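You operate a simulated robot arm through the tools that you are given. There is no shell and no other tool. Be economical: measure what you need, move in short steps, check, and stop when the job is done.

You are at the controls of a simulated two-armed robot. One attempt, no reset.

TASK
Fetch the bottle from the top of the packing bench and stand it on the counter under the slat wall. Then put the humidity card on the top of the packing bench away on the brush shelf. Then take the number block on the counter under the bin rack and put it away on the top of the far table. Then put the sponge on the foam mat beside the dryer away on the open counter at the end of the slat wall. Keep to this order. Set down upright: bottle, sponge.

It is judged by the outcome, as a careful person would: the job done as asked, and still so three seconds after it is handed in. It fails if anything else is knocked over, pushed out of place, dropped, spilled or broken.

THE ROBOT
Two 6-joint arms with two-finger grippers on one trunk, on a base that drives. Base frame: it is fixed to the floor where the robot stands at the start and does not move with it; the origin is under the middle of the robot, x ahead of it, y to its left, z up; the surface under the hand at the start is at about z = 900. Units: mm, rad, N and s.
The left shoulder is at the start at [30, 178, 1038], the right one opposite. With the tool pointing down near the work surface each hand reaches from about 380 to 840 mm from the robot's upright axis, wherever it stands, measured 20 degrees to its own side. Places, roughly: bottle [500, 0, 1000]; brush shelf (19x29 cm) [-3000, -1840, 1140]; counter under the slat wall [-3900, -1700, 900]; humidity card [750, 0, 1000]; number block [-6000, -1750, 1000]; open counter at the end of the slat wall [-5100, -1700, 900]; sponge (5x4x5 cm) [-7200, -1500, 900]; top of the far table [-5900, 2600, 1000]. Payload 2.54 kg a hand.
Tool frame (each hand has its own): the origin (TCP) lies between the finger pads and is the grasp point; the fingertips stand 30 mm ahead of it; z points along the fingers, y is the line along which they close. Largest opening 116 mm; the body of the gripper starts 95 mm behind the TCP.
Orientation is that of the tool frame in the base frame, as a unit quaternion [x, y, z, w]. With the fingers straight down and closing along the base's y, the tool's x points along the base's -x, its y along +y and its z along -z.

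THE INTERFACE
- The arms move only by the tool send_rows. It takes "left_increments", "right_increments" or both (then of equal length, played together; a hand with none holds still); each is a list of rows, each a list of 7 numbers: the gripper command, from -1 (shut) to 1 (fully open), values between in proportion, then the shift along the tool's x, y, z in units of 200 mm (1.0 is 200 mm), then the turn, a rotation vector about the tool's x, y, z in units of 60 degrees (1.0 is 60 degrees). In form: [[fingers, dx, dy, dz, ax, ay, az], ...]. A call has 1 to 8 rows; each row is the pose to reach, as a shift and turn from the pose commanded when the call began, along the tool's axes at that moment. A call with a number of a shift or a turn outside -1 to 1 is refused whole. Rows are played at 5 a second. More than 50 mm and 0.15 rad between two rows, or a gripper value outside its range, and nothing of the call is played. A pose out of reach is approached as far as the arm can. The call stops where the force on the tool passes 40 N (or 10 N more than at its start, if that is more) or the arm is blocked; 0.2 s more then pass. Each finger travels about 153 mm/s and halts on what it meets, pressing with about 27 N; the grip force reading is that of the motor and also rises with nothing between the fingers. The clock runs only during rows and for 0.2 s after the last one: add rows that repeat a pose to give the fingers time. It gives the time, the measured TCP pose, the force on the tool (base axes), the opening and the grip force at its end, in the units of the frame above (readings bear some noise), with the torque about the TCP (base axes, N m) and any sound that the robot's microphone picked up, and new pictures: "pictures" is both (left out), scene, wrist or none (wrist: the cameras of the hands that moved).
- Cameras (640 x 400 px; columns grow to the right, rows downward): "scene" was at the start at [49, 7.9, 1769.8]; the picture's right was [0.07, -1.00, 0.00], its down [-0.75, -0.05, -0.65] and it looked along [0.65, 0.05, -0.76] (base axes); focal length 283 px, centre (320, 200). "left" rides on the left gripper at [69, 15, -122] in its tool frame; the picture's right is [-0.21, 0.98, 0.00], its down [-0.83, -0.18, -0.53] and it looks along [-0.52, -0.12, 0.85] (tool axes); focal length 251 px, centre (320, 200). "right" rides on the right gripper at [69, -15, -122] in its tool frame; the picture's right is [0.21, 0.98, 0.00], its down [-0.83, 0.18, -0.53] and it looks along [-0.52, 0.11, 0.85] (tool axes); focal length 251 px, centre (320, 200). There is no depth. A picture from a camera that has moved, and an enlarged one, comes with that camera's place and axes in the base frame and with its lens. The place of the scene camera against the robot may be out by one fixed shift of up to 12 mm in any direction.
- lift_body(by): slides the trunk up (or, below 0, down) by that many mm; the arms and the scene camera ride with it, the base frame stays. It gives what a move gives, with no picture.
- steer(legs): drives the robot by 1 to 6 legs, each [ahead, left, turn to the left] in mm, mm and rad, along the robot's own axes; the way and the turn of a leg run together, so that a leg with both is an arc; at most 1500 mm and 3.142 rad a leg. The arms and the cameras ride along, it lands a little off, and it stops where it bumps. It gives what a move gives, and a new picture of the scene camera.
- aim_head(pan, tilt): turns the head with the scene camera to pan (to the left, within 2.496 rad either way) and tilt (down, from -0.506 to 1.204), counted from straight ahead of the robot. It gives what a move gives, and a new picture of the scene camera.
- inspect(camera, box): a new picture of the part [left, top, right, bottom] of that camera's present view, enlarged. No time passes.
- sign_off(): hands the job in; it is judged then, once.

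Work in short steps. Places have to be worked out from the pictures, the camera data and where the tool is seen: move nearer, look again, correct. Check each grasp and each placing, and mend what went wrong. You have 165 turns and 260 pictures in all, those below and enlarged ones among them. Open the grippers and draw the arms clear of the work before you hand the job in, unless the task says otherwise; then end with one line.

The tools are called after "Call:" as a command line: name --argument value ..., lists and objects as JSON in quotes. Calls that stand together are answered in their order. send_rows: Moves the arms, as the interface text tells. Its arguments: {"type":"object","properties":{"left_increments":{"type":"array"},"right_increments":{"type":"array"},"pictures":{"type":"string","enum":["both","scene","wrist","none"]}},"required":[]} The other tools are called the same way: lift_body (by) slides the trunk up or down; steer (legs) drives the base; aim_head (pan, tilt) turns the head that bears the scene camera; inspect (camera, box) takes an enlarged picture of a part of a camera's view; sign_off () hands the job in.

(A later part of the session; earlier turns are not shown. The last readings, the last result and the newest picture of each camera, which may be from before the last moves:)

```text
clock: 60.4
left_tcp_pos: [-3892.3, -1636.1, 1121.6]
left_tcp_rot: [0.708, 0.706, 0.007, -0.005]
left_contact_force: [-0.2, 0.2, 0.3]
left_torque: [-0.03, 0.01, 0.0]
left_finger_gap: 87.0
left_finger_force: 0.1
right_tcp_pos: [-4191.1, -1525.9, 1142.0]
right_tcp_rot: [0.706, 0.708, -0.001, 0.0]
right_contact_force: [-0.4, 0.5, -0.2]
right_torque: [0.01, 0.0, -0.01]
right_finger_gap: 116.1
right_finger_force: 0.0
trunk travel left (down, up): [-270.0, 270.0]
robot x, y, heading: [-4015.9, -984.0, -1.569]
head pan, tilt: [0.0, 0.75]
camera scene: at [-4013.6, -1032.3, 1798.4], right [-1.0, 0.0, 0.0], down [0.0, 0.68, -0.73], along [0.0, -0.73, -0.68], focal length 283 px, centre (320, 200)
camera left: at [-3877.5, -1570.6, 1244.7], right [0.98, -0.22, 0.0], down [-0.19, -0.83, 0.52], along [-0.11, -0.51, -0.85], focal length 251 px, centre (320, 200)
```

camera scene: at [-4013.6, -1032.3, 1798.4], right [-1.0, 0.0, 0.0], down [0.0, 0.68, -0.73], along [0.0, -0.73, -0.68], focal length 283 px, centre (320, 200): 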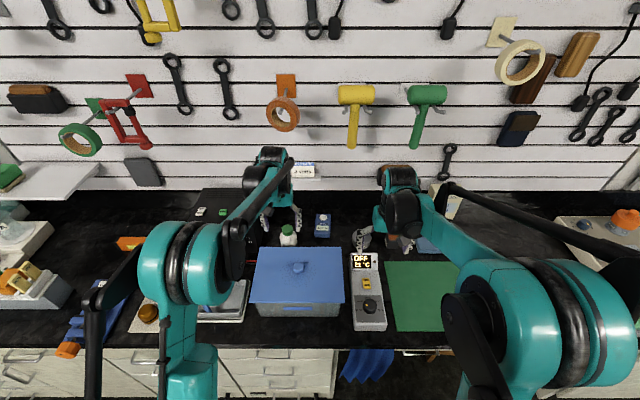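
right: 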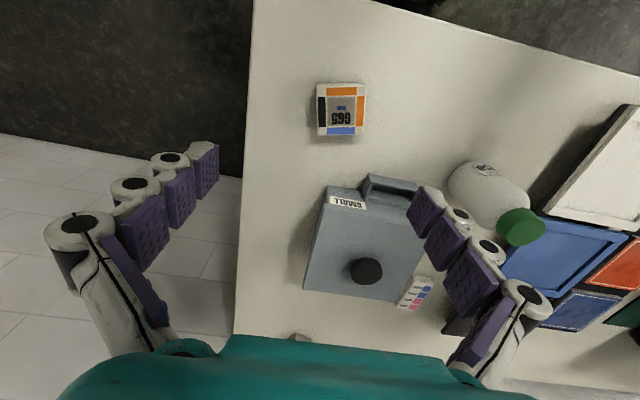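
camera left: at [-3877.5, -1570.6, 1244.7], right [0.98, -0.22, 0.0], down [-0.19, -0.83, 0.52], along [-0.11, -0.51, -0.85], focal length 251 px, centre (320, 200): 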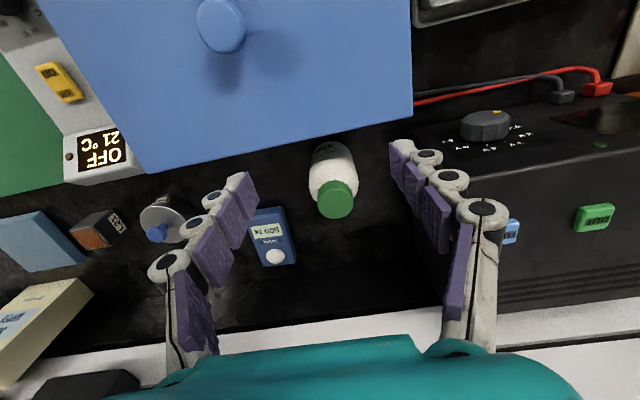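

Bottle stands upright on the counter. Now back to the packing bench for the card.

Call:
steer --legs '[[-350, 0, 0], [0, 1500, 0], [0, 1500, 0], [0, 400, 0], [0, 0, 1.569]]'

```text
clock: 83.2
left_tcp_pos: [141.5, -289.3, 1120.6]
left_tcp_rot: [-0.037, 0.999, 0.001, -0.008]
left_contact_force: [-0.3, 0.8, 0.1]
left_torque: [0.0, 0.02, 0.0]
left_finger_gap: 87.0
left_finger_force: 0.2
right_tcp_pos: [53.9, -596.2, 1141.2]
right_tcp_rot: [-0.041, 0.999, 0.0, 0.002]
right_contact_force: [-0.8, -1.1, -0.4]
right_torque: [-0.01, 0.04, 0.04]
right_finger_gap: 116.1
right_finger_force: 0.1
trunk travel left (down, up): [-270.0, 270.0]
robot x, y, heading: [-504.1, -460.4, 0.077]
head pan, tilt: [0.0, 0.75]
camera scene: at [-448.5, -455.8, 1798.3], right [0.08, -1.0, 0.0], down [-0.68, -0.05, -0.73], along [0.73, 0.06, -0.68], focal length 283 px, centre (320, 200)
```

scene: 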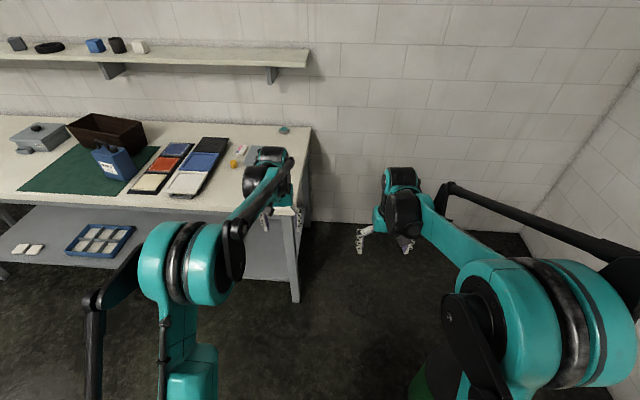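

I align and approach the bench.

Call:
steer --legs '[[0, 0, -0.077], [0, 340, 0], [560, 0, 0]]'

Call:
inspect --camera "left" --box '[0, 0, 640, 400]'

```text
clock: 88.7
left_tcp_pos: [714.9, 0.3, 1120.8]
left_tcp_rot: [-0.001, 1.0, 0.001, -0.009]
left_contact_force: [0.0, -0.2, -0.7]
left_torque: [-0.04, 0.06, -0.03]
left_finger_gap: 86.6
left_finger_force: 0.0
right_tcp_pos: [605.1, -299.2, 1141.4]
right_tcp_rot: [-0.003, 1.0, 0.0, -0.001]
right_contact_force: [0.1, 0.0, -0.8]
right_torque: [0.0, 0.04, -0.02]
right_finger_gap: 116.0
right_finger_force: 0.0
trunk travel left (down, up): [-270.0, 270.0]
robot x, y, heading: [62.1, -124.6, 0.005]
head pan, tilt: [0.0, 0.75]
camera scene: at [114.6, -122.0, 1798.3], right [0.01, -1.0, 0.0], down [-0.68, 0.0, -0.73], along [0.73, 0.0, -0.68], focal length 283 px, centre (320, 200)
```

scene: 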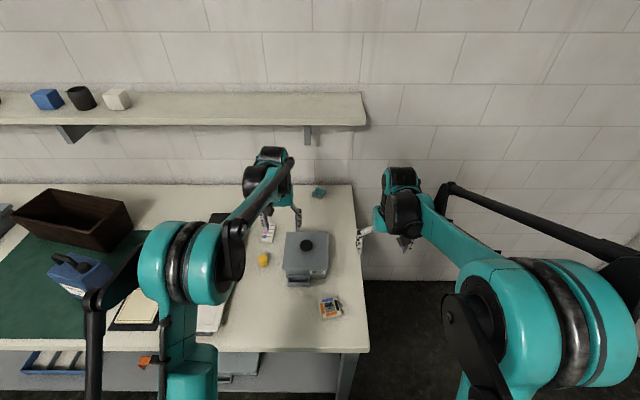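

```text
1.00 times, centred on (320, 200) of left (not enlarged: the box is as wide or as high as the picture)
camera zoom: at [648.3, 14.8, 1243.9], right [0.21, 0.98, 0.0], down [0.84, -0.18, 0.52], along [0.51, -0.11, -0.86], focal length 251 px, centre (320, 200)
```

zoom: 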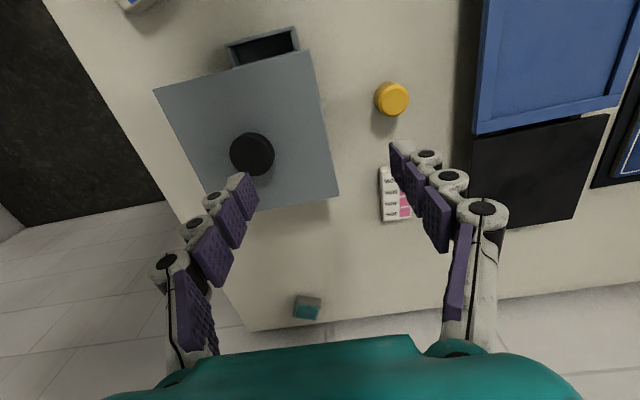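

The card is at about (860, 91). I drive 80 mm closer and bring the hand above it.

Call:
steer --legs '[[80, 0, 0]]'

Call:
send_rows --left_increments '[[0.5, -0.08, 0.12, 0, 0, 0, 0], [0.5, -0.17, 0.24, 0.1, 0, 0, 0], [0.5, -0.25, 0.36, 0.25, 0, 0, 0], [0.5, -0.29, 0.46, 0.4, 0, 0, 0], [0.5, -0.29, 0.46, 0.4, 0, 0, 0]]' --pictures "wrist"

```text
clock: 89.8
left_tcp_pos: [797.5, -0.7, 1120.4]
left_tcp_rot: [0.001, 1.0, 0.002, -0.009]
left_contact_force: [0.2, 0.4, -0.2]
left_torque: [0.01, 0.04, 0.0]
left_finger_gap: 87.1
left_finger_force: 0.1
right_tcp_pos: [684.8, -300.5, 1140.1]
right_tcp_rot: [-0.002, 1.0, 0.0, 0.0]
right_contact_force: [0.8, 0.2, -0.6]
right_torque: [0.02, 0.03, 0.01]
right_finger_gap: 116.0
right_finger_force: 0.1
trunk travel left (down, up): [-270.0, 270.0]
robot x, y, heading: [141.7, -123.3, 0.005]
head pan, tilt: [0.0, 0.75]
camera scene: at [196.7, -121.7, 1798.3], right [0.0, -1.0, 0.0], down [-0.68, 0.0, -0.73], along [0.73, 0.0, -0.68], focal length 283 px, centre (320, 200)
```

scene: 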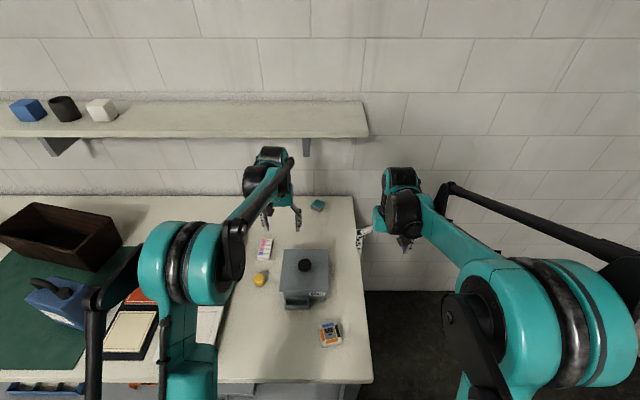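

```text
clock: 91.0
left_tcp_pos: [854.2, 88.9, 1043.6]
left_tcp_rot: [0.001, 1.0, 0.002, -0.008]
left_contact_force: [0.5, -0.2, -0.2]
left_torque: [0.03, -0.01, 0.0]
left_finger_gap: 87.1
left_finger_force: 0.0
right_tcp_pos: [683.9, -301.2, 1141.3]
right_tcp_rot: [-0.002, 1.0, 0.0, 0.002]
right_contact_force: [-0.1, 0.0, 0.3]
right_torque: [0.0, -0.03, 0.06]
right_finger_gap: 116.1
right_finger_force: 0.0
trunk travel left (down, up): [-270.0, 270.0]
robot x, y, heading: [138.0, -129.6, 0.003]
head pan, tilt: [0.0, 0.75]
camera left: at [787.0, 103.5, 1167.2], right [0.22, 0.98, 0.0], down [0.83, -0.18, 0.52], along [0.51, -0.11, -0.85], focal length 251 px, centre (320, 200)
```

left: 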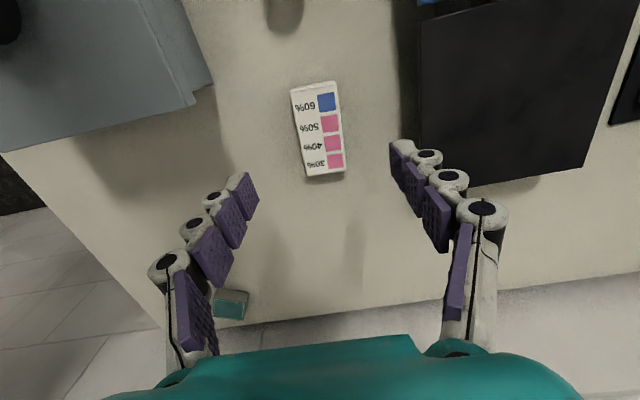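

The card lies right under the tool (46 mm wide). I descend, slowing near the surface to feel for contact.

Call:
send_rows --left_increments '[[0.5, -0.01, 0, 0.2, 0, 0, 0], [0.5, -0.01, 0, 0.4, 0, 0, 0], [0.5, -0.01, 0, 0.48, 0, 0, 0], [0.5, -0.01, 0, 0.52, 0, 0, 0], [0.5, -0.01, 0, 0.54, 0, 0, 0], [0.5, -0.01, 0, 0.55, 0, 0, 0]]' --pictures "wrist"

```text
clock: 92.4
left_tcp_pos: [853.3, 90.5, 929.7]
left_tcp_rot: [0.001, 1.0, 0.002, -0.009]
left_contact_force: [1.2, -0.4, -0.1]
left_torque: [0.01, 0.03, 0.01]
left_finger_gap: 87.0
left_finger_force: 0.0
right_tcp_pos: [685.5, -299.9, 1140.7]
right_tcp_rot: [-0.002, 1.0, -0.001, 0.0]
right_contact_force: [-0.3, 0.8, 0.1]
right_torque: [-0.03, -0.01, 0.01]
right_finger_gap: 116.3
right_finger_force: 0.1
trunk travel left (down, up): [-270.0, 270.0]
robot x, y, heading: [138.6, -125.0, 0.006]
head pan, tilt: [0.0, 0.75]
camera left: at [785.9, 105.9, 1053.6], right [0.22, 0.98, 0.0], down [0.83, -0.18, 0.52], along [0.51, -0.11, -0.85], focal length 251 px, centre (320, 200)
```

left: 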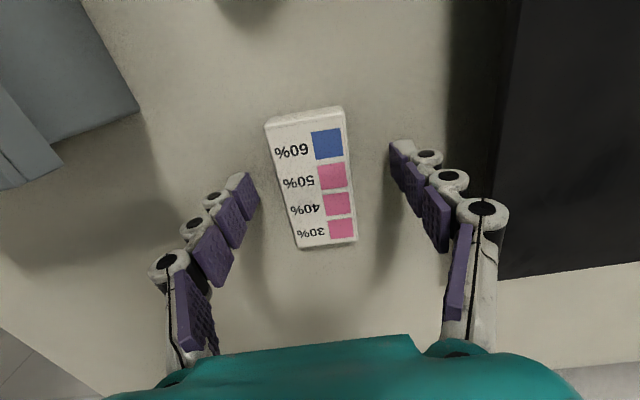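

Still no contact; continuing down in small steps.

Call:
send_rows --left_increments '[[0.5, -0.02, 0, 0.02, 0, 0, 0], [0.5, -0.02, 0, 0.04, 0, 0, 0], [0.5, -0.02, 0, 0.06, 0, 0, 0], [0.5, -0.02, 0, 0.08, 0, 0, 0], [0.5, -0.02, 0, 0.1, 0, 0, 0], [0.5, -0.02, 0, 0.12, 0, 0, 0], [0.5, -0.02, 0, 0.14, 0, 0, 0]]' --pictures "wrist"

```text
clock: 93.3
left_tcp_pos: [855.5, 86.3, 927.6]
left_tcp_rot: [0.003, 1.0, 0.0, -0.002]
left_contact_force: [15.0, -21.9, 88.9]
left_torque: [-0.78, -1.66, 0.4]
left_finger_gap: 61.9
left_finger_force: 40.9
right_tcp_pos: [677.9, -304.9, 1145.5]
right_tcp_rot: [-0.002, 1.0, 0.001, 0.004]
right_contact_force: [1.1, -0.2, -0.5]
right_torque: [0.02, -0.05, 0.0]
right_finger_gap: 116.2
right_finger_force: 0.0
trunk travel left (down, up): [-270.0, 270.0]
robot x, y, heading: [138.4, -121.2, 0.004]
head pan, tilt: [0.0, 0.75]
stopped in row 4 (left hand): the force on the tool passed its limit at 53 N (the readings are from after the stop); the commanded pose is now the measured one
camera left: at [786.4, 101.1, 1050.4], right [0.22, 0.98, 0.0], down [0.83, -0.19, 0.53], along [0.52, -0.12, -0.85], focal length 251 px, centre (320, 200)
```

left: 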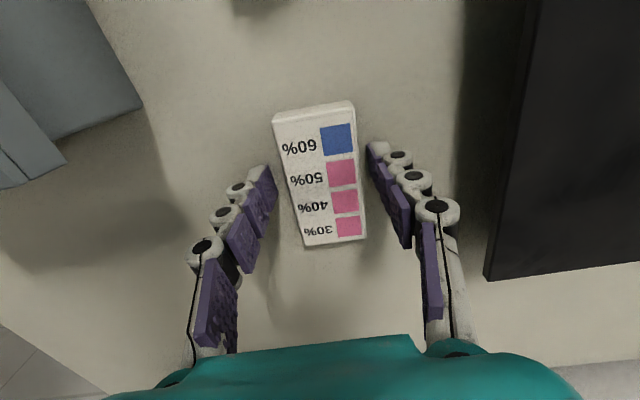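

Table contact at fingertip z≈898. I lift 4 mm, reset the opening, then close on the card.

Call:
send_rows --left_increments '[[0.2, 0, 0, -0.03, 0, 0, 0], [0.3, 0, 0.01, -0.03, 0, 0, 0], [0.3, 0, 0.01, -0.02, 0, 0, 0], [-0.3, 0, 0.01, -0.02, 0, 0, 0], [-1, 0, 0.01, -0.02, 0, 0, 0], [-1, 0, 0.01, -0.02, 0, 0, 0], [-1, 0, 0.01, -0.02, 0, 0, 0]]' --pictures "wrist"

```text
clock: 94.9
left_tcp_pos: [853.5, 87.1, 929.6]
left_tcp_rot: [0.002, 1.0, 0.002, -0.004]
left_contact_force: [13.8, -24.9, 91.4]
left_torque: [-1.86, -0.78, -0.62]
left_finger_gap: 44.3
left_finger_force: 27.0
right_tcp_pos: [677.4, -304.9, 1144.5]
right_tcp_rot: [-0.002, 1.0, 0.001, 0.003]
right_contact_force: [-0.1, -1.0, 1.0]
right_torque: [-0.02, -0.02, 0.02]
right_finger_gap: 115.9
right_finger_force: 0.0
trunk travel left (down, up): [-270.0, 270.0]
robot x, y, heading: [141.9, -123.8, 0.006]
head pan, tilt: [0.0, 0.75]
camera left: at [786.1, 102.0, 1052.1], right [0.22, 0.98, 0.0], down [0.83, -0.19, 0.53], along [0.51, -0.11, -0.85], focal length 251 px, centre (320, 200)
```

left: 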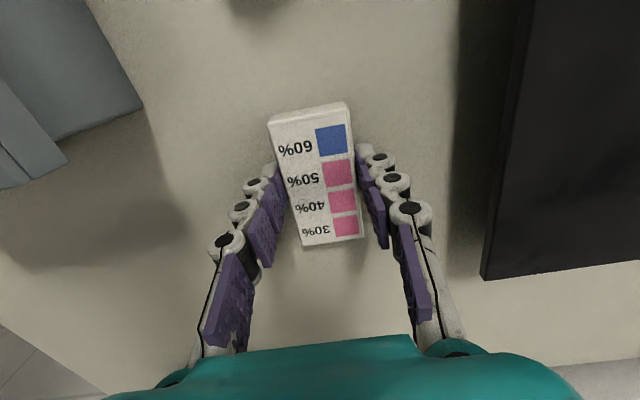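

Card is gripped (44 mm), but the hand still presses on the table; I lift now.

Call:
send_rows --left_increments '[[-1, 0, 0, -0.05, 0, 0, 0], [-1, 0, 0, -0.1, 0, 0, 0], [-1, 0, 0, -0.25, 0, 0, 0], [-1, 0, 0, -0.45, 0, 0, 0], [-1, 0, 0, -0.65, 0, 0, 0], [-1, 0, 0, -0.85, 0, 0, 0], [-1, 0, 0, -0.85, 0, 0, 0]]'

```text
clock: 96.5
left_tcp_pos: [862.7, 93.0, 1090.0]
left_tcp_rot: [0.001, 1.0, 0.002, -0.007]
left_contact_force: [-0.2, 0.1, -0.4]
left_torque: [-0.02, -0.01, -0.01]
left_finger_gap: 43.9
left_finger_force: 27.2
right_tcp_pos: [684.1, -299.9, 1141.1]
right_tcp_rot: [-0.003, 1.0, 0.0, 0.0]
right_contact_force: [1.4, -0.5, 0.6]
right_torque: [-0.02, 0.02, 0.02]
right_finger_gap: 115.9
right_finger_force: 0.2
trunk travel left (down, up): [-270.0, 270.0]
robot x, y, heading: [138.8, -121.8, 0.004]
head pan, tilt: [0.0, 0.75]
camera scene: at [195.1, -121.7, 1798.3], right [0.0, -1.0, 0.0], down [-0.68, 0.0, -0.73], along [0.73, 0.0, -0.68], focal length 283 px, centre (320, 200)
camera left: at [795.6, 107.8, 1214.6], right [0.22, 0.98, 0.0], down [0.83, -0.18, 0.52], along [0.51, -0.11, -0.85], focal length 251 px, centre (320, 200)
```

scene: 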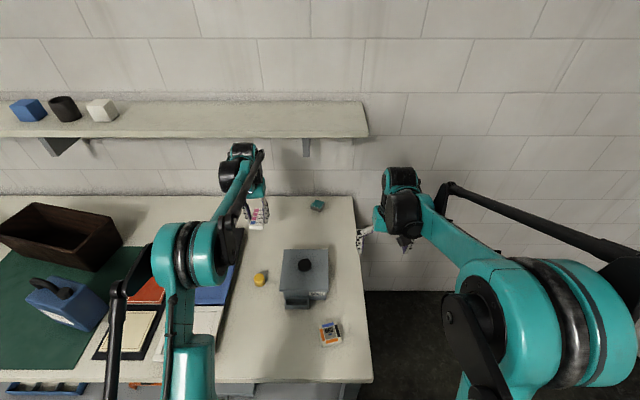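
left: 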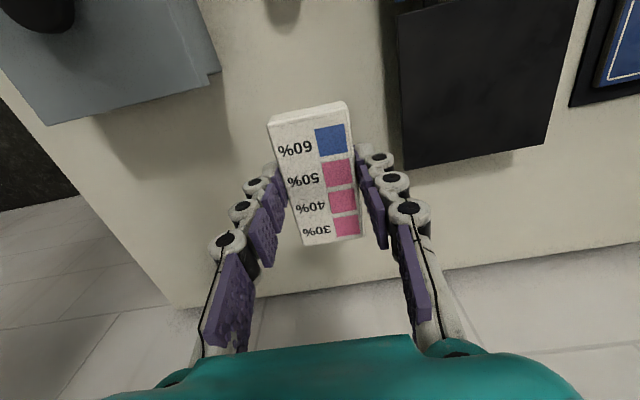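

The card is lifted off. I back away, turn and sidestep toward the brush shelf.

Call:
steer --legs '[[-700, 0, 0], [0, 0, -1.575], [300, 0, 0], [0, -1400, 0], [0, -1250, 0]]'

```text
clock: 118.5
left_tcp_pos: [-3080.0, -1031.1, 1092.1]
left_tcp_rot: [0.735, 0.678, 0.007, -0.004]
left_contact_force: [-0.2, -0.3, -0.4]
left_torque: [0.0, -0.01, 0.03]
left_finger_gap: 43.4
left_finger_force: 27.3
right_tcp_pos: [-3457.3, -822.1, 1140.6]
right_tcp_rot: [0.733, 0.68, 0.0, 0.0]
right_contact_force: [0.9, 0.1, -0.4]
right_torque: [0.01, 0.02, -0.01]
right_finger_gap: 116.0
right_finger_force: 0.1
trunk travel left (down, up): [-270.0, 270.0]
robot x, y, heading: [-3241.7, -292.2, -1.645]
head pan, tilt: [0.0, 0.75]
camera scene: at [-3243.2, -343.9, 1798.3], right [-1.0, 0.07, 0.0], down [0.05, 0.68, -0.73], along [-0.05, -0.73, -0.68], focal length 283 px, centre (320, 200)
```

scene: 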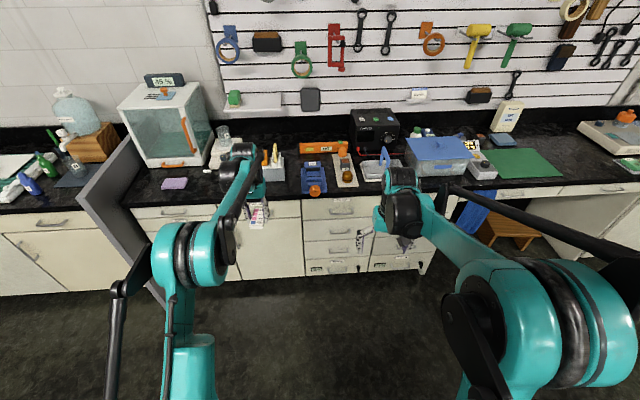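

I raise the trunk 180 mm, straighten heading, and approach.

Call:
lift_body --by 180

Call:
steer --legs '[[0, 0, 0.074], [560, 0, 0]]'

Call:
inspect --camera "left" --box '[0, 0, 640, 400]'

```text
clock: 120.5
left_tcp_pos: [-3079.9, -1031.0, 1271.2]
left_tcp_rot: [0.735, 0.678, 0.008, -0.004]
left_contact_force: [0.1, 0.1, -0.8]
left_torque: [0.01, -0.01, -0.02]
left_finger_gap: 43.7
left_finger_force: 27.2
right_tcp_pos: [-3458.4, -821.7, 1320.8]
right_tcp_rot: [0.733, 0.68, -0.001, 0.0]
right_contact_force: [0.3, 0.2, 0.5]
right_torque: [0.01, 0.0, 0.03]
right_finger_gap: 116.1
right_finger_force: 0.1
trunk travel left (down, up): [-450.0, 90.0]
robot x, y, heading: [-3239.9, -292.6, -1.648]
head pan, tilt: [0.0, 0.75]
```

```text
clock: 124.2
left_tcp_pos: [-3031.3, -1584.5, 1270.6]
left_tcp_rot: [0.711, 0.703, 0.006, -0.004]
left_contact_force: [-0.6, -0.6, -0.4]
left_torque: [0.03, -0.01, 0.01]
left_finger_gap: 43.9
left_finger_force: 27.2
right_tcp_pos: [-3423.8, -1403.7, 1320.0]
right_tcp_rot: [0.708, 0.706, 0.0, 0.0]
right_contact_force: [0.5, -0.2, -0.6]
right_torque: [-0.01, -0.02, 0.0]
right_finger_gap: 116.0
right_finger_force: 0.1
trunk travel left (down, up): [-450.0, 90.0]
robot x, y, heading: [-3239.6, -863.2, -1.574]
head pan, tilt: [0.0, 0.75]
camera scene: at [-3241.5, -911.0, 1978.4], right [-1.0, 0.01, 0.0], down [0.0, 0.68, -0.73], along [0.0, -0.73, -0.68], focal length 283 px, centre (320, 200)
```

scene: 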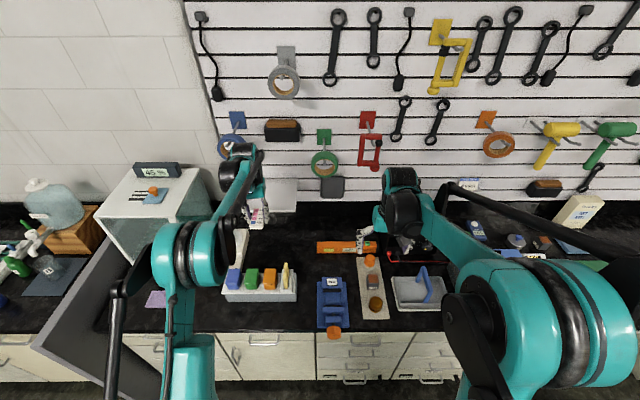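

```text
1.00 times, centred on (320, 200) of left (not enlarged: the box is as wide or as high as the picture)
camera zoom: at [-3015.9, -1517.6, 1394.5], right [0.97, -0.23, 0.0], down [-0.19, -0.83, 0.52], along [-0.12, -0.51, -0.85], focal length 251 px, centre (320, 200)
```

zoom: 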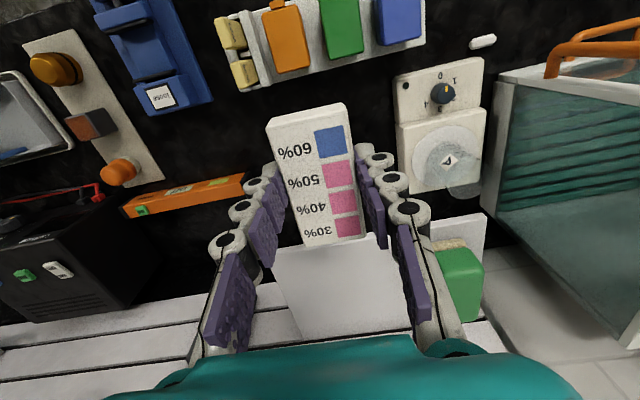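

The shelf spans x≈-3133…-2857, y from ≈-1735 back, with the brush at the +x end. I'll put the card at about (-3050, -1795). Drive 160 mm ahead first.

Call:
steer --legs '[[160, 0, 0]]'

Call:
inspect --camera "left" --box '[0, 0, 640, 400]'

```text
clock: 125.6
left_tcp_pos: [-3031.9, -1739.4, 1270.9]
left_tcp_rot: [0.711, 0.703, 0.007, -0.004]
left_contact_force: [-0.9, 0.0, 0.1]
left_torque: [-0.01, -0.01, 0.06]
left_finger_gap: 43.8
left_finger_force: 27.3
right_tcp_pos: [-3423.3, -1558.9, 1322.2]
right_tcp_rot: [0.709, 0.705, -0.001, 0.001]
right_contact_force: [-0.1, 0.6, 1.0]
right_torque: [-0.02, 0.02, 0.0]
right_finger_gap: 116.0
right_finger_force: 0.0
trunk travel left (down, up): [-450.0, 90.0]
robot x, y, heading: [-3243.7, -1017.3, -1.577]
head pan, tilt: [0.0, 0.75]
camera scene: at [-3242.4, -1065.3, 1978.4], right [-1.0, 0.0, 0.0], down [0.0, 0.68, -0.73], along [0.0, -0.73, -0.68], focal length 283 px, centre (320, 200)
```

scene: 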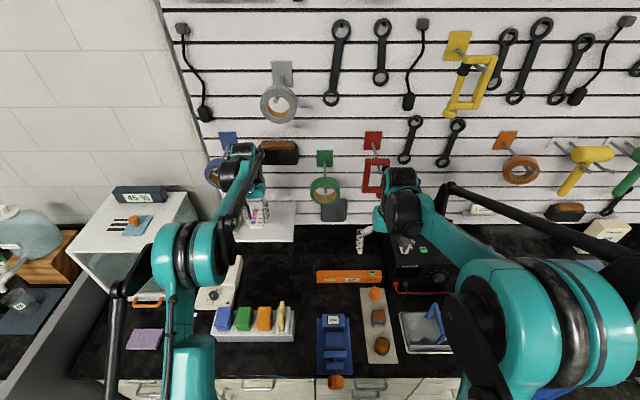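

```text
1.00 times, centred on (320, 200) of left (not enlarged: the box is as wide or as high as the picture)
camera zoom: at [-3016.4, -1672.2, 1395.3], right [0.97, -0.23, 0.0], down [-0.19, -0.83, 0.52], along [-0.12, -0.51, -0.85], focal length 251 px, centre (320, 200)
```

zoom: 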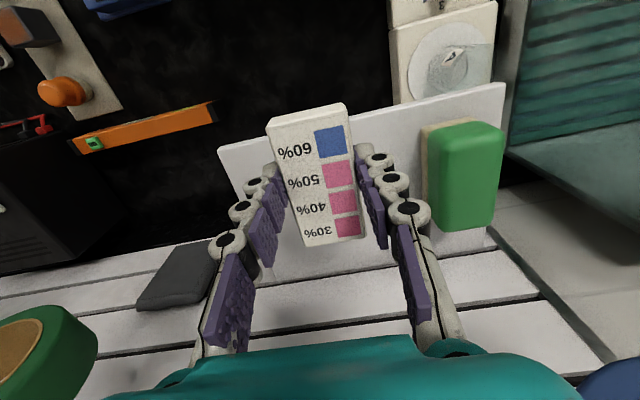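

Target (-3042, -1795); side tapes have clearance. I move over it and descend to about 30 mm above the shelf.

Call:
send_rows --left_increments '[[-1, -0.14, -0.05, 0, 0, 0, 0], [-1, -0.28, -0.05, 0, 0, 0, 0], [-1, -0.28, -0.05, 0.15, 0, 0, 0], [-1, -0.28, -0.05, 0.3, 0, 0, 0], [-1, -0.28, -0.05, 0.38, 0, 0, 0], [-1, -0.28, -0.05, 0.38, 0, 0, 0]]'

```text
clock: 127.0
left_tcp_pos: [-3042.0, -1793.7, 1193.3]
left_tcp_rot: [0.711, 0.703, 0.007, -0.005]
left_contact_force: [0.2, -0.4, 0.0]
left_torque: [-0.05, 0.02, 0.0]
left_finger_gap: 43.6
left_finger_force: 26.6
right_tcp_pos: [-3423.4, -1558.1, 1321.3]
right_tcp_rot: [0.709, 0.706, 0.0, 0.002]
right_contact_force: [0.4, -0.4, -0.9]
right_torque: [0.03, 0.02, 0.02]
right_finger_gap: 116.0
right_finger_force: 0.1
trunk travel left (down, up): [-450.0, 90.0]
robot x, y, heading: [-3242.4, -1014.8, -1.578]
head pan, tilt: [0.0, 0.75]
camera scene: at [-3242.4, -1066.4, 1978.4], right [-1.0, 0.0, 0.0], down [0.0, 0.68, -0.73], along [0.0, -0.73, -0.68], focal length 283 px, centre (320, 200)
camera left: at [-3026.1, -1727.2, 1317.1], right [0.97, -0.22, 0.0], down [-0.19, -0.83, 0.52], along [-0.12, -0.51, -0.85], focal length 251 px, centre (320, 200)
```

scene: 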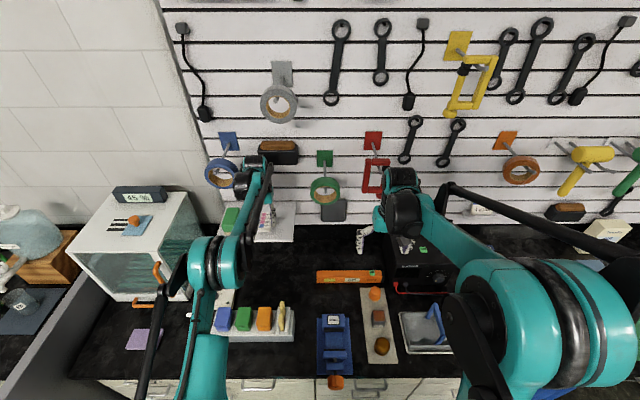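
left: 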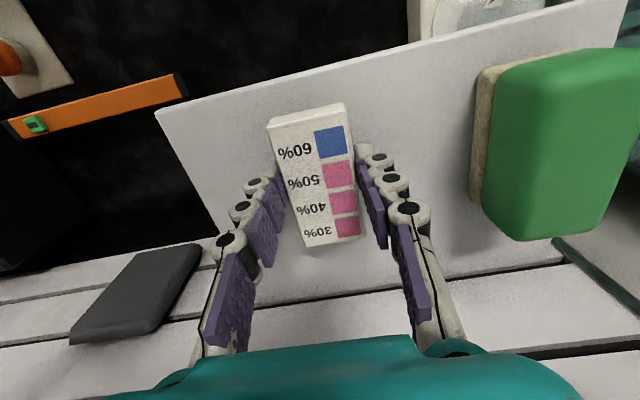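

The spot is good. I lower gently.

Call:
send_rows --left_increments '[[-1, 0, 0, 0.03, 0, 0, 0], [-1, 0, 0, 0.06, 0, 0, 0], [-1, 0, 0, 0.08, 0, 0, 0], [-1, 0, 0, 0.095, 0, 0, 0], [-1, 0, 0, 0.105, 0, 0, 0]]' --pictures "wrist"

```text
clock: 128.2
left_tcp_pos: [-3041.4, -1795.4, 1172.0]
left_tcp_rot: [0.711, 0.703, 0.007, -0.005]
left_contact_force: [-0.2, 0.7, 0.0]
left_torque: [0.02, 0.0, 0.05]
left_finger_gap: 43.5
left_finger_force: 27.5
right_tcp_pos: [-3423.5, -1559.1, 1322.1]
right_tcp_rot: [0.709, 0.705, 0.0, 0.001]
right_contact_force: [0.7, 1.2, -0.6]
right_torque: [-0.03, 0.04, 0.01]
right_finger_gap: 115.9
right_finger_force: 0.1
trunk travel left (down, up): [-450.0, 90.0]
robot x, y, heading: [-3247.6, -1015.6, -1.58]
head pan, tilt: [0.0, 0.75]
camera left: at [-3025.9, -1728.4, 1296.1], right [0.97, -0.23, 0.0], down [-0.19, -0.83, 0.52], along [-0.12, -0.51, -0.85], focal length 251 px, centre (320, 200)
```

left: 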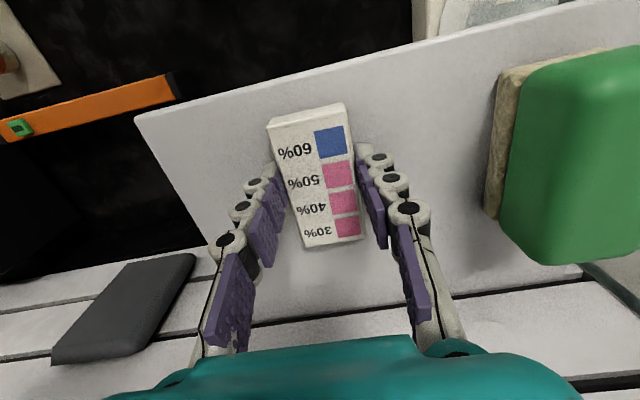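

No contact yet; continuing in 2 mm steps.

Call:
send_rows --left_increments '[[-1, 0, 0, 0.01, 0, 0, 0], [-1, 0, 0, 0.02, 0, 0, 0], [-1, 0, 0, 0.03, 0, 0, 0], [-1, 0, 0, 0.04, 0, 0, 0], [-1, 0, 0, 0.05, 0, 0, 0], [-1, 0, 0, 0.06, 0, 0, 0], [-1, 0, 0, 0.07, 0, 0, 0], [-1, 0, 0, 0.08, 0, 0, 0]]' --pictures "wrist"

```text
clock: 128.9
left_tcp_pos: [-3041.4, -1794.8, 1172.9]
left_tcp_rot: [0.711, 0.703, 0.005, -0.004]
left_contact_force: [-1.6, 1.1, 14.8]
left_torque: [-0.09, 0.32, 0.02]
left_finger_gap: 43.8
left_finger_force: 27.0
right_tcp_pos: [-3424.6, -1558.5, 1322.2]
right_tcp_rot: [0.709, 0.705, 0.0, 0.001]
right_contact_force: [1.0, -0.6, 0.0]
right_torque: [0.02, -0.01, 0.0]
right_finger_gap: 115.9
right_finger_force: 0.0
trunk travel left (down, up): [-450.0, 90.0]
robot x, y, heading: [-3243.6, -1016.4, -1.58]
head pan, tilt: [0.0, 0.75]
stopped in row 3 (left hand): the force on the tool passed its limit at 44 N (the readings are from after the stop); the commanded pose is now the measured one
camera left: at [-3025.8, -1727.5, 1295.0], right [0.97, -0.22, 0.0], down [-0.19, -0.83, 0.52], along [-0.12, -0.51, -0.85], focal length 251 px, centre (320, 200)
```

left: 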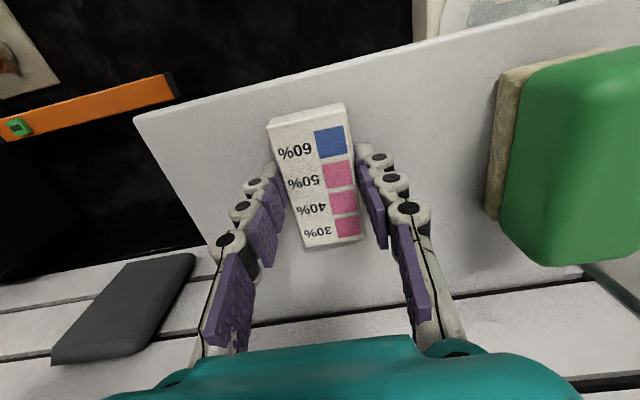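

Contact with the shelf. I ease up 1 mm and open the fingers.

Call:
send_rows --left_increments '[[-1, 0, 0, -0.01, 0, 0, 0], [-0.2, 0, 0, -0.01, 0, 0, 0], [0.1, 0, 0, -0.02, 0, 0, 0], [0.2, 0, 0, -0.02, 0, 0, 0], [0.2, 0, 0, -0.02, 0, 0, 0], [0.2, 0, 0, -0.15, 0, 0, 0], [0.2, 0, 0, -0.35, 0, 0, 0], [0.2, 0, 0, -0.5, 0, 0, 0]]' --pictures "wrist"

```text
clock: 130.7
left_tcp_pos: [-3040.9, -1795.2, 1271.4]
left_tcp_rot: [0.711, 0.704, 0.005, -0.003]
left_contact_force: [0.0, -0.4, -0.4]
left_torque: [-0.01, 0.0, 0.01]
left_finger_gap: 69.6
left_finger_force: 0.0
right_tcp_pos: [-3423.8, -1559.3, 1322.0]
right_tcp_rot: [0.709, 0.705, -0.001, 0.001]
right_contact_force: [0.7, -0.1, -0.2]
right_torque: [-0.02, -0.03, -0.02]
right_finger_gap: 115.9
right_finger_force: 0.1
trunk travel left (down, up): [-450.0, 90.0]
robot x, y, heading: [-3239.6, -1016.2, -1.575]
head pan, tilt: [0.0, 0.75]
camera left: at [-3025.7, -1728.5, 1394.4], right [0.97, -0.22, 0.0], down [-0.19, -0.83, 0.52], along [-0.12, -0.51, -0.85], focal length 251 px, centre (320, 200)
```

left: 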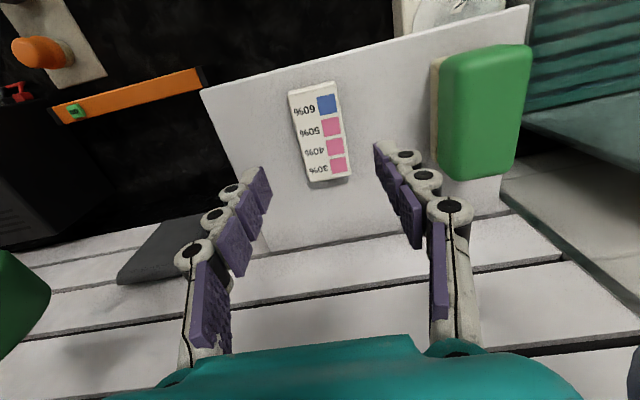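

The card lies on the brush shelf. I retract the left hand and back away, then turn to drive along the corridor toward the bin rack.

Call:
send_rows --left_increments '[[0.2, 0.2, 0, 0, 0, 0, 0], [0.2, 0.4, 0, 0, 0, 0, 0], [0.2, 0.6, 0, 0, 0, 0, 0], [0.2, 0.8, 0, 0, 0, 0, 0], [0.2, 1, 0, 0, 0, 0, 0]]' --pictures "none"

Call:
steer --legs '[[-300, 0, 0], [0, 0, -1.56]]'

Call:
aim_head --pan 0 --tilt 0.3

```text
clock: 131.9
left_tcp_pos: [-3035.7, -1596.9, 1271.1]
left_tcp_rot: [0.711, 0.703, 0.005, -0.003]
left_contact_force: [0.4, 0.3, -0.5]
left_torque: [0.0, 0.03, 0.01]
left_finger_gap: 69.6
left_finger_force: 0.1
right_tcp_pos: [-3423.7, -1557.5, 1321.8]
right_tcp_rot: [0.709, 0.705, 0.0, 0.0]
right_contact_force: [0.3, 0.9, 0.0]
right_torque: [-0.02, -0.02, 0.01]
right_finger_gap: 116.2
right_finger_force: 0.1
trunk travel left (down, up): [-450.0, 90.0]
robot x, y, heading: [-3242.0, -1016.0, -1.575]
head pan, tilt: [0.0, 0.75]
```

```text
clock: 137.8
left_tcp_pos: [-3826.5, -910.5, 1270.4]
left_tcp_rot: [1.0, -0.016, 0.006, 0.002]
left_contact_force: [-0.3, 0.2, -0.5]
left_torque: [-0.01, 0.02, -0.02]
left_finger_gap: 69.5
left_finger_force: 0.1
right_tcp_pos: [-3778.2, -525.1, 1320.7]
right_tcp_rot: [1.0, -0.014, 0.0, 0.0]
right_contact_force: [0.1, -0.5, -0.3]
right_torque: [0.06, 0.01, 0.0]
right_finger_gap: 116.1
right_finger_force: 0.1
trunk travel left (down, up): [-450.0, 90.0]
robot x, y, heading: [-3240.8, -720.4, 3.118]
head pan, tilt: [0.0, 0.75]
camera scene: at [-3292.6, -714.3, 1978.3], right [0.03, 1.0, 0.0], down [0.68, -0.02, -0.73], along [-0.73, 0.02, -0.68], focal length 283 px, centre (320, 200)
```

scene: 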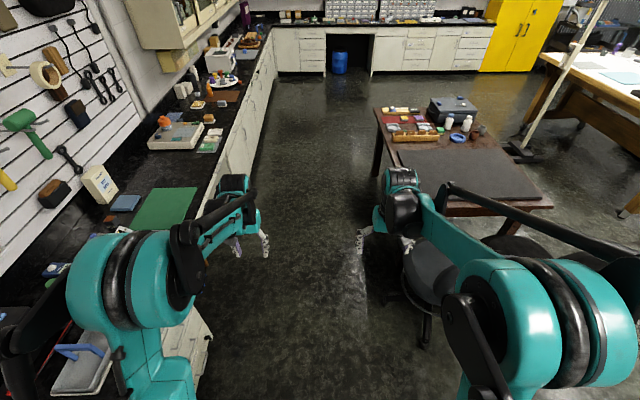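

```text
clock: 138.7
left_tcp_pos: [-3826.5, -911.3, 1271.2]
left_tcp_rot: [1.0, -0.016, 0.006, 0.002]
left_contact_force: [0.1, -0.7, -0.1]
left_torque: [0.0, -0.02, 0.0]
left_finger_gap: 69.7
left_finger_force: 0.1
right_tcp_pos: [-3780.2, -524.3, 1321.4]
right_tcp_rot: [1.0, -0.014, 0.0, 0.0]
right_contact_force: [-1.0, 0.7, -0.2]
right_torque: [0.04, -0.01, -0.01]
right_finger_gap: 115.9
right_finger_force: 0.1
trunk travel left (down, up): [-450.0, 90.0]
robot x, y, heading: [-3239.7, -719.2, 3.113]
head pan, tilt: [0.0, 0.3]
camera scene: at [-3303.1, -714.1, 2018.6], right [0.03, 1.0, 0.0], down [0.3, -0.01, -0.95], along [-0.95, 0.03, -0.3], focal length 283 px, centre (320, 200)
```

scene: 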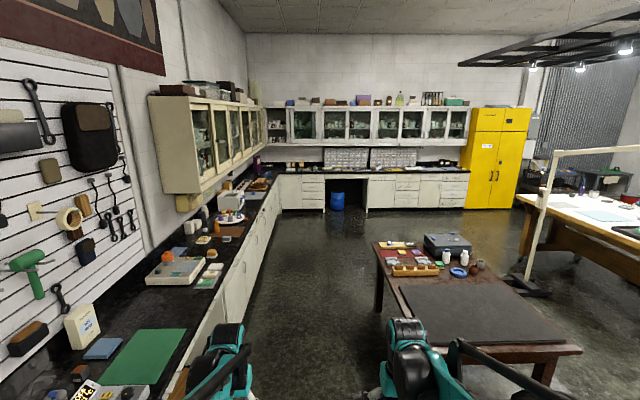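

I move down the corridor, keeping away from the chair, and look at the counter ahead-left.

Call:
steer --legs '[[0, 90, 0.025], [1500, 0, 0], [500, 0, 0]]'

Call:
aim_head --pan 0.8 --tilt 0.5

```text
clock: 149.3
left_tcp_pos: [-5810.1, -1014.1, 1269.9]
left_tcp_rot: [1.0, -0.004, 0.006, 0.001]
left_contact_force: [-0.3, -0.1, -0.9]
left_torque: [-0.01, 0.0, -0.01]
left_finger_gap: 69.7
left_finger_force: 0.1
right_tcp_pos: [-5771.8, -628.3, 1320.8]
right_tcp_rot: [1.0, -0.002, -0.001, -0.001]
right_contact_force: [0.2, -0.1, -0.6]
right_torque: [-0.03, 0.01, 0.01]
right_finger_gap: 115.7
right_finger_force: 0.1
trunk travel left (down, up): [-450.0, 90.0]
robot x, y, heading: [-5227.1, -808.6, 3.138]
head pan, tilt: [0.0, 0.3]
camera scene: at [-5291.1, -804.7, 2018.7], right [0.0, 1.0, 0.0], down [0.3, 0.0, -0.96], along [-0.96, 0.0, -0.3], focal length 283 px, centre (320, 200)
```

scene: 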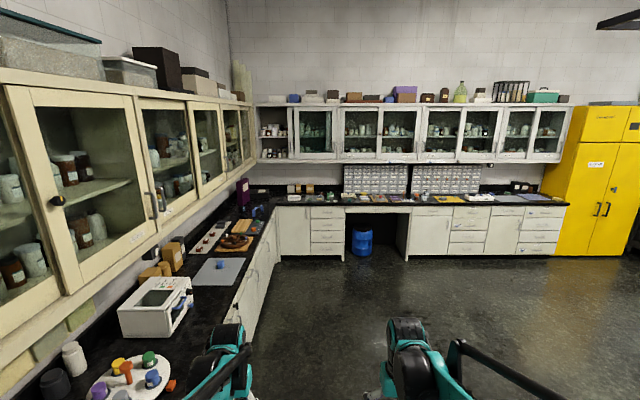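

```text
clock: 150.5
left_tcp_pos: [-5809.1, -1016.2, 1270.5]
left_tcp_rot: [1.0, -0.005, 0.006, 0.002]
left_contact_force: [0.3, -0.2, 0.6]
left_torque: [0.0, 0.01, 0.03]
left_finger_gap: 69.6
left_finger_force: 0.1
right_tcp_pos: [-5771.4, -626.6, 1321.0]
right_tcp_rot: [1.0, -0.001, 0.0, 0.001]
right_contact_force: [-0.2, -0.4, -0.2]
right_torque: [0.04, -0.01, -0.02]
right_finger_gap: 116.0
right_finger_force: 0.1
trunk travel left (down, up): [-450.0, 90.0]
robot x, y, heading: [-5228.7, -805.9, 3.135]
head pan, tilt: [0.799, 0.499]
camera scene: at [-5262.1, -870.0, 2000.3], right [-0.71, 0.7, 0.0], down [0.34, 0.34, -0.88], along [-0.61, -0.63, -0.48], focal length 283 px, centre (320, 200)
```

scene: 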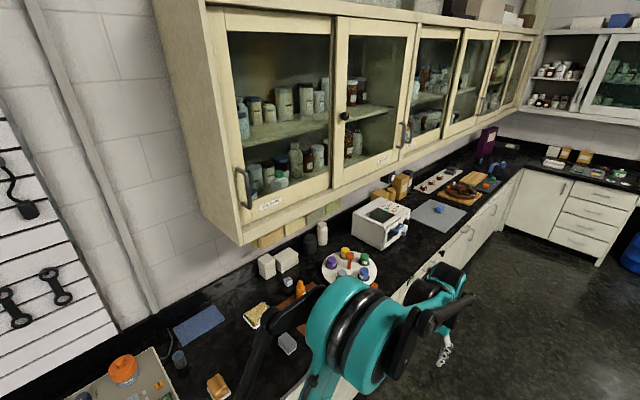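

I enlarge the counter under the bin rack to find the number block.

Call:
inspect --camera "scene" --box '[160, 210, 400, 360]'

Call:
inspect --camera "scene" --box '[360, 110, 520, 250]'

```text
2.67 times, centred on (280, 285) of scene
camera zoom: at [-5262.1, -870.0, 2000.3], right [-0.71, 0.7, 0.0], down [0.34, 0.34, -0.88], along [-0.61, -0.63, -0.48], focal length 754 px, centre (427, -27)
```

zoom: 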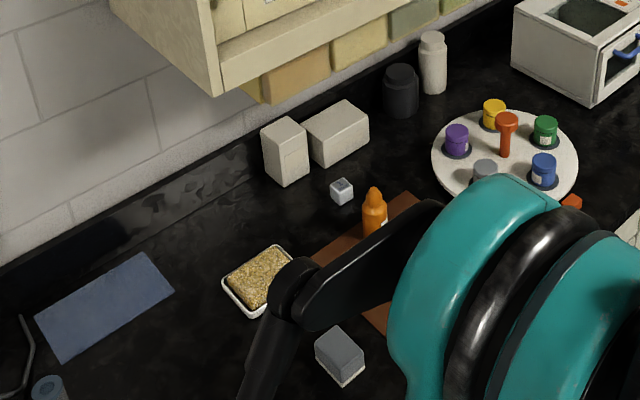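

```text
2.86 times, centred on (440, 180) of scene
camera zoom: at [-5262.1, -870.0, 2000.3], right [-0.71, 0.7, 0.0], down [0.34, 0.34, -0.88], along [-0.61, -0.63, -0.48], focal length 808 px, centre (-23, 257)
```

zoom: 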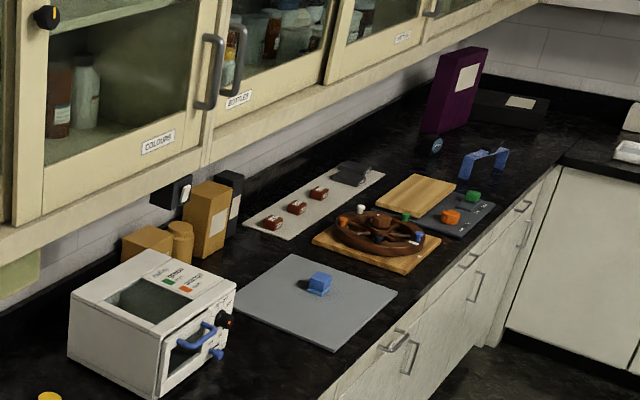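

The small white cube near the boxes at about (-5897, -1771) is the number block; the sponge is the blue one on the grey mat by the dryer. I position in front of the block, facing the counter.

Call:
steer --legs '[[0, -120, 0], [560, 0, 0], [0, 0, 1.572]]'

Call:
lift_body --by -200

Call:
aim_head --pan -0.1 --tilt 0.45

```text
clock: 158.2
left_tcp_pos: [-5609.0, -1278.9, 1270.5]
left_tcp_rot: [0.726, 0.687, 0.006, -0.003]
left_contact_force: [-0.1, -1.0, 0.4]
left_torque: [-0.03, 0.02, -0.01]
left_finger_gap: 69.6
left_finger_force: 0.0
right_tcp_pos: [-5994.5, -1222.4, 1322.4]
right_tcp_rot: [0.725, 0.688, 0.0, -0.001]
right_contact_force: [0.0, -0.5, 0.0]
right_torque: [-0.01, -0.03, 0.02]
right_finger_gap: 116.1
right_finger_force: 0.1
trunk travel left (down, up): [-450.0, 90.0]
robot x, y, heading: [-5788.5, -688.6, -1.621]
head pan, tilt: [0.799, 0.499]
camera scene: at [-5725.0, -723.0, 2000.3], right [-0.73, -0.68, 0.0], down [-0.33, 0.35, -0.88], along [0.6, -0.64, -0.48], focal length 283 px, centre (320, 200)
```

scene: 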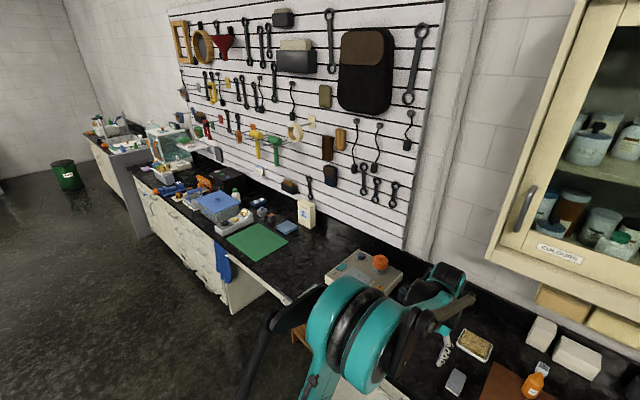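

```text
clock: 160.4
left_tcp_pos: [-5610.3, -1277.4, 1072.5]
left_tcp_rot: [0.726, 0.688, 0.006, -0.004]
left_contact_force: [-0.3, -0.1, -0.2]
left_torque: [-0.02, -0.01, -0.01]
left_finger_gap: 69.4
left_finger_force: 0.0
right_tcp_pos: [-5995.7, -1222.5, 1120.7]
right_tcp_rot: [0.724, 0.689, -0.001, 0.001]
right_contact_force: [-0.5, -0.6, 0.0]
right_torque: [0.03, 0.04, -0.01]
right_finger_gap: 116.1
right_finger_force: 0.1
trunk travel left (down, up): [-250.0, 290.0]
robot x, y, heading: [-5790.5, -690.0, -1.622]
head pan, tilt: [0.799, 0.499]
```

```text
clock: 161.6
left_tcp_pos: [-5609.7, -1278.7, 1070.0]
left_tcp_rot: [0.727, 0.687, 0.006, -0.003]
left_contact_force: [-0.2, -0.2, -0.3]
left_torque: [0.02, -0.01, 0.03]
left_finger_gap: 69.5
left_finger_force: 0.0
right_tcp_pos: [-5995.2, -1222.8, 1121.1]
right_tcp_rot: [0.724, 0.69, -0.001, 0.001]
right_contact_force: [0.0, -0.7, 1.1]
right_torque: [-0.01, 0.0, -0.04]
right_finger_gap: 116.0
right_finger_force: 0.0
trunk travel left (down, up): [-250.0, 290.0]
robot x, y, heading: [-5787.3, -693.7, -1.623]
head pan, tilt: [-0.099, 0.45]
camera scene: at [-5800.6, -747.3, 1804.8], right [-0.99, 0.15, 0.0], down [0.06, 0.43, -0.9], along [-0.13, -0.89, -0.44], focal length 283 px, centre (320, 200)
```

scene: 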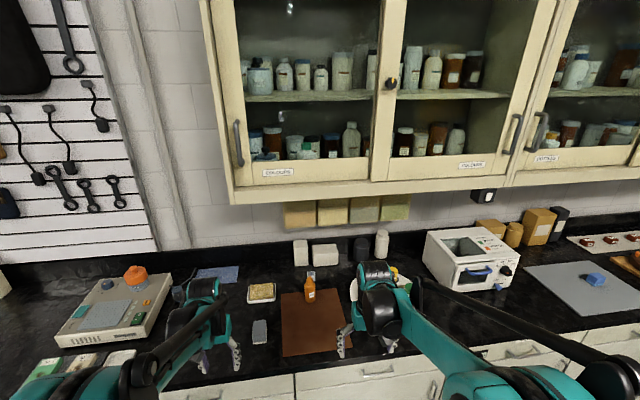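

I zoom in on the block area.

Call:
inspect --camera "scene" --box '[220, 180, 440, 330]'

Call:
inspect --camera "right" --box '[0, 0, 640, 400]'

```text
2.67 times, centred on (330, 255) of scene
camera zoom: at [-5800.6, -747.3, 1804.8], right [-0.99, 0.15, 0.0], down [0.06, 0.43, -0.9], along [-0.13, -0.89, -0.44], focal length 754 px, centre (293, 53)
```

zoom: 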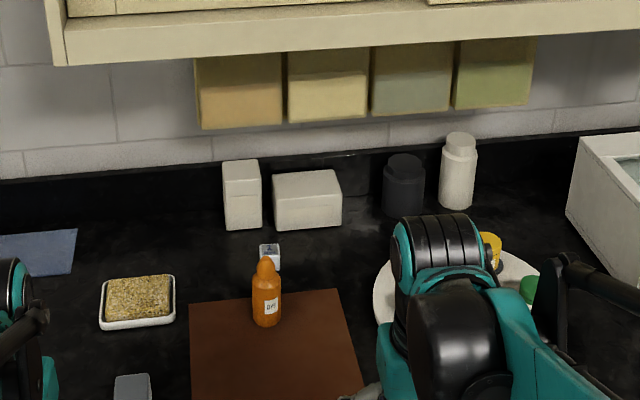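

```text
1.00 times, centred on (320, 200) of right (not enlarged: the box is as wide or as high as the picture)
camera zoom: at [-6006.1, -1153.6, 1242.8], right [0.99, 0.16, 0.0], down [0.14, -0.83, 0.53], along [0.09, -0.53, -0.85], focal length 251 px, centre (320, 200)
```

zoom: 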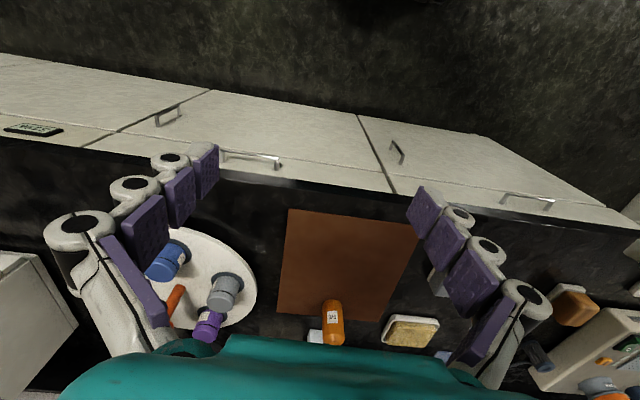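

The block (small "2" cube) sits behind the orange bottle, around (-5913, -1795), under the bins. I raise and pull back the left hand, then approach a bit for a better view.

Call:
send_rows --left_increments '[[0.2, 0.15, 0, -0.2, 0, 0, 0], [0.2, 0.3, 0, -0.4, 0, 0, 0], [0.2, 0.45, 0, -0.6, 0, 0, 0], [0.2, 0.6, 0, -0.75, 0, 0, 0]]' --pictures "none"

Call:
steer --legs '[[0, 0, 0.05], [230, 30, 0]]'

Call:
inspect --camera "right" --box '[0, 0, 640, 400]'

```text
clock: 162.6
left_tcp_pos: [-5605.3, -1157.2, 1219.8]
left_tcp_rot: [0.727, 0.687, 0.005, -0.002]
left_contact_force: [-1.0, 0.9, 0.2]
left_torque: [-0.06, 0.02, -0.01]
left_finger_gap: 69.8
left_finger_force: 0.0
right_tcp_pos: [-5994.8, -1220.6, 1122.4]
right_tcp_rot: [0.725, 0.688, 0.0, 0.001]
right_contact_force: [0.8, 0.8, 1.4]
right_torque: [0.02, 0.01, 0.03]
right_finger_gap: 115.9
right_finger_force: 0.1
trunk travel left (down, up): [-250.0, 290.0]
robot x, y, heading: [-5791.2, -693.1, -1.622]
head pan, tilt: [-0.099, 0.45]
```

```text
clock: 164.7
left_tcp_pos: [-5546.6, -1377.1, 1218.6]
left_tcp_rot: [0.706, 0.708, 0.006, -0.003]
left_contact_force: [-0.2, -1.3, -0.2]
left_torque: [0.06, 0.01, -0.04]
left_finger_gap: 69.5
left_finger_force: 0.0
right_tcp_pos: [-5931.6, -1462.4, 1121.6]
right_tcp_rot: [0.705, 0.71, 0.0, 0.0]
right_contact_force: [-0.4, -0.9, 0.4]
right_torque: [0.02, 0.0, -0.02]
right_finger_gap: 115.9
right_finger_force: 0.1
trunk travel left (down, up): [-250.0, 290.0]
robot x, y, heading: [-5760.4, -915.9, -1.56]
head pan, tilt: [-0.099, 0.45]
camera scene: at [-5766.2, -977.4, 1804.7], right [-1.0, 0.09, 0.0], down [0.04, 0.43, -0.9], along [-0.08, -0.9, -0.44], focal length 283 px, centre (320, 200)
```

scene: 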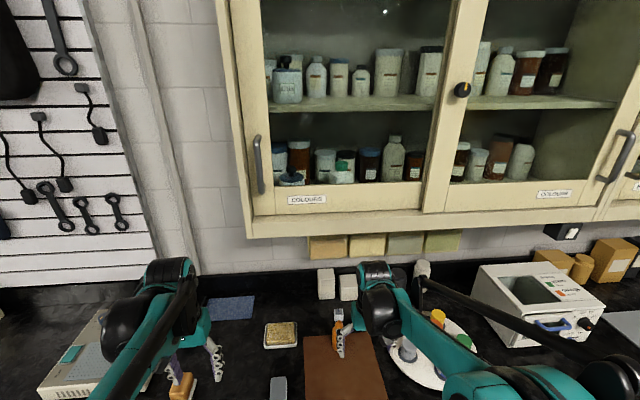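

```text
1.00 times, centred on (320, 200) of right (not enlarged: the box is as wide or as high as the picture)
camera zoom: at [-5947.7, -1394.7, 1242.6], right [0.97, 0.22, 0.0], down [0.19, -0.82, 0.53], along [0.12, -0.52, -0.85], focal length 251 px, centre (320, 200)
```

zoom: 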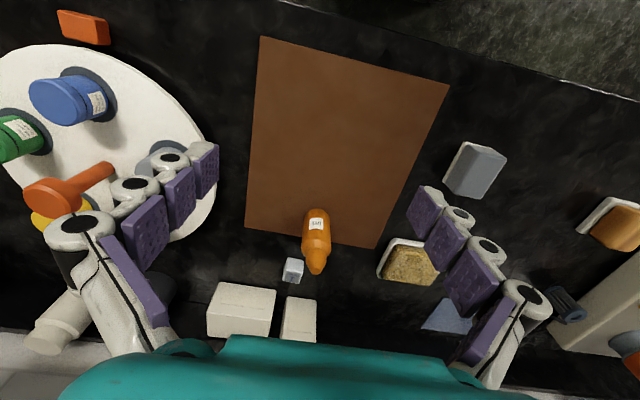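

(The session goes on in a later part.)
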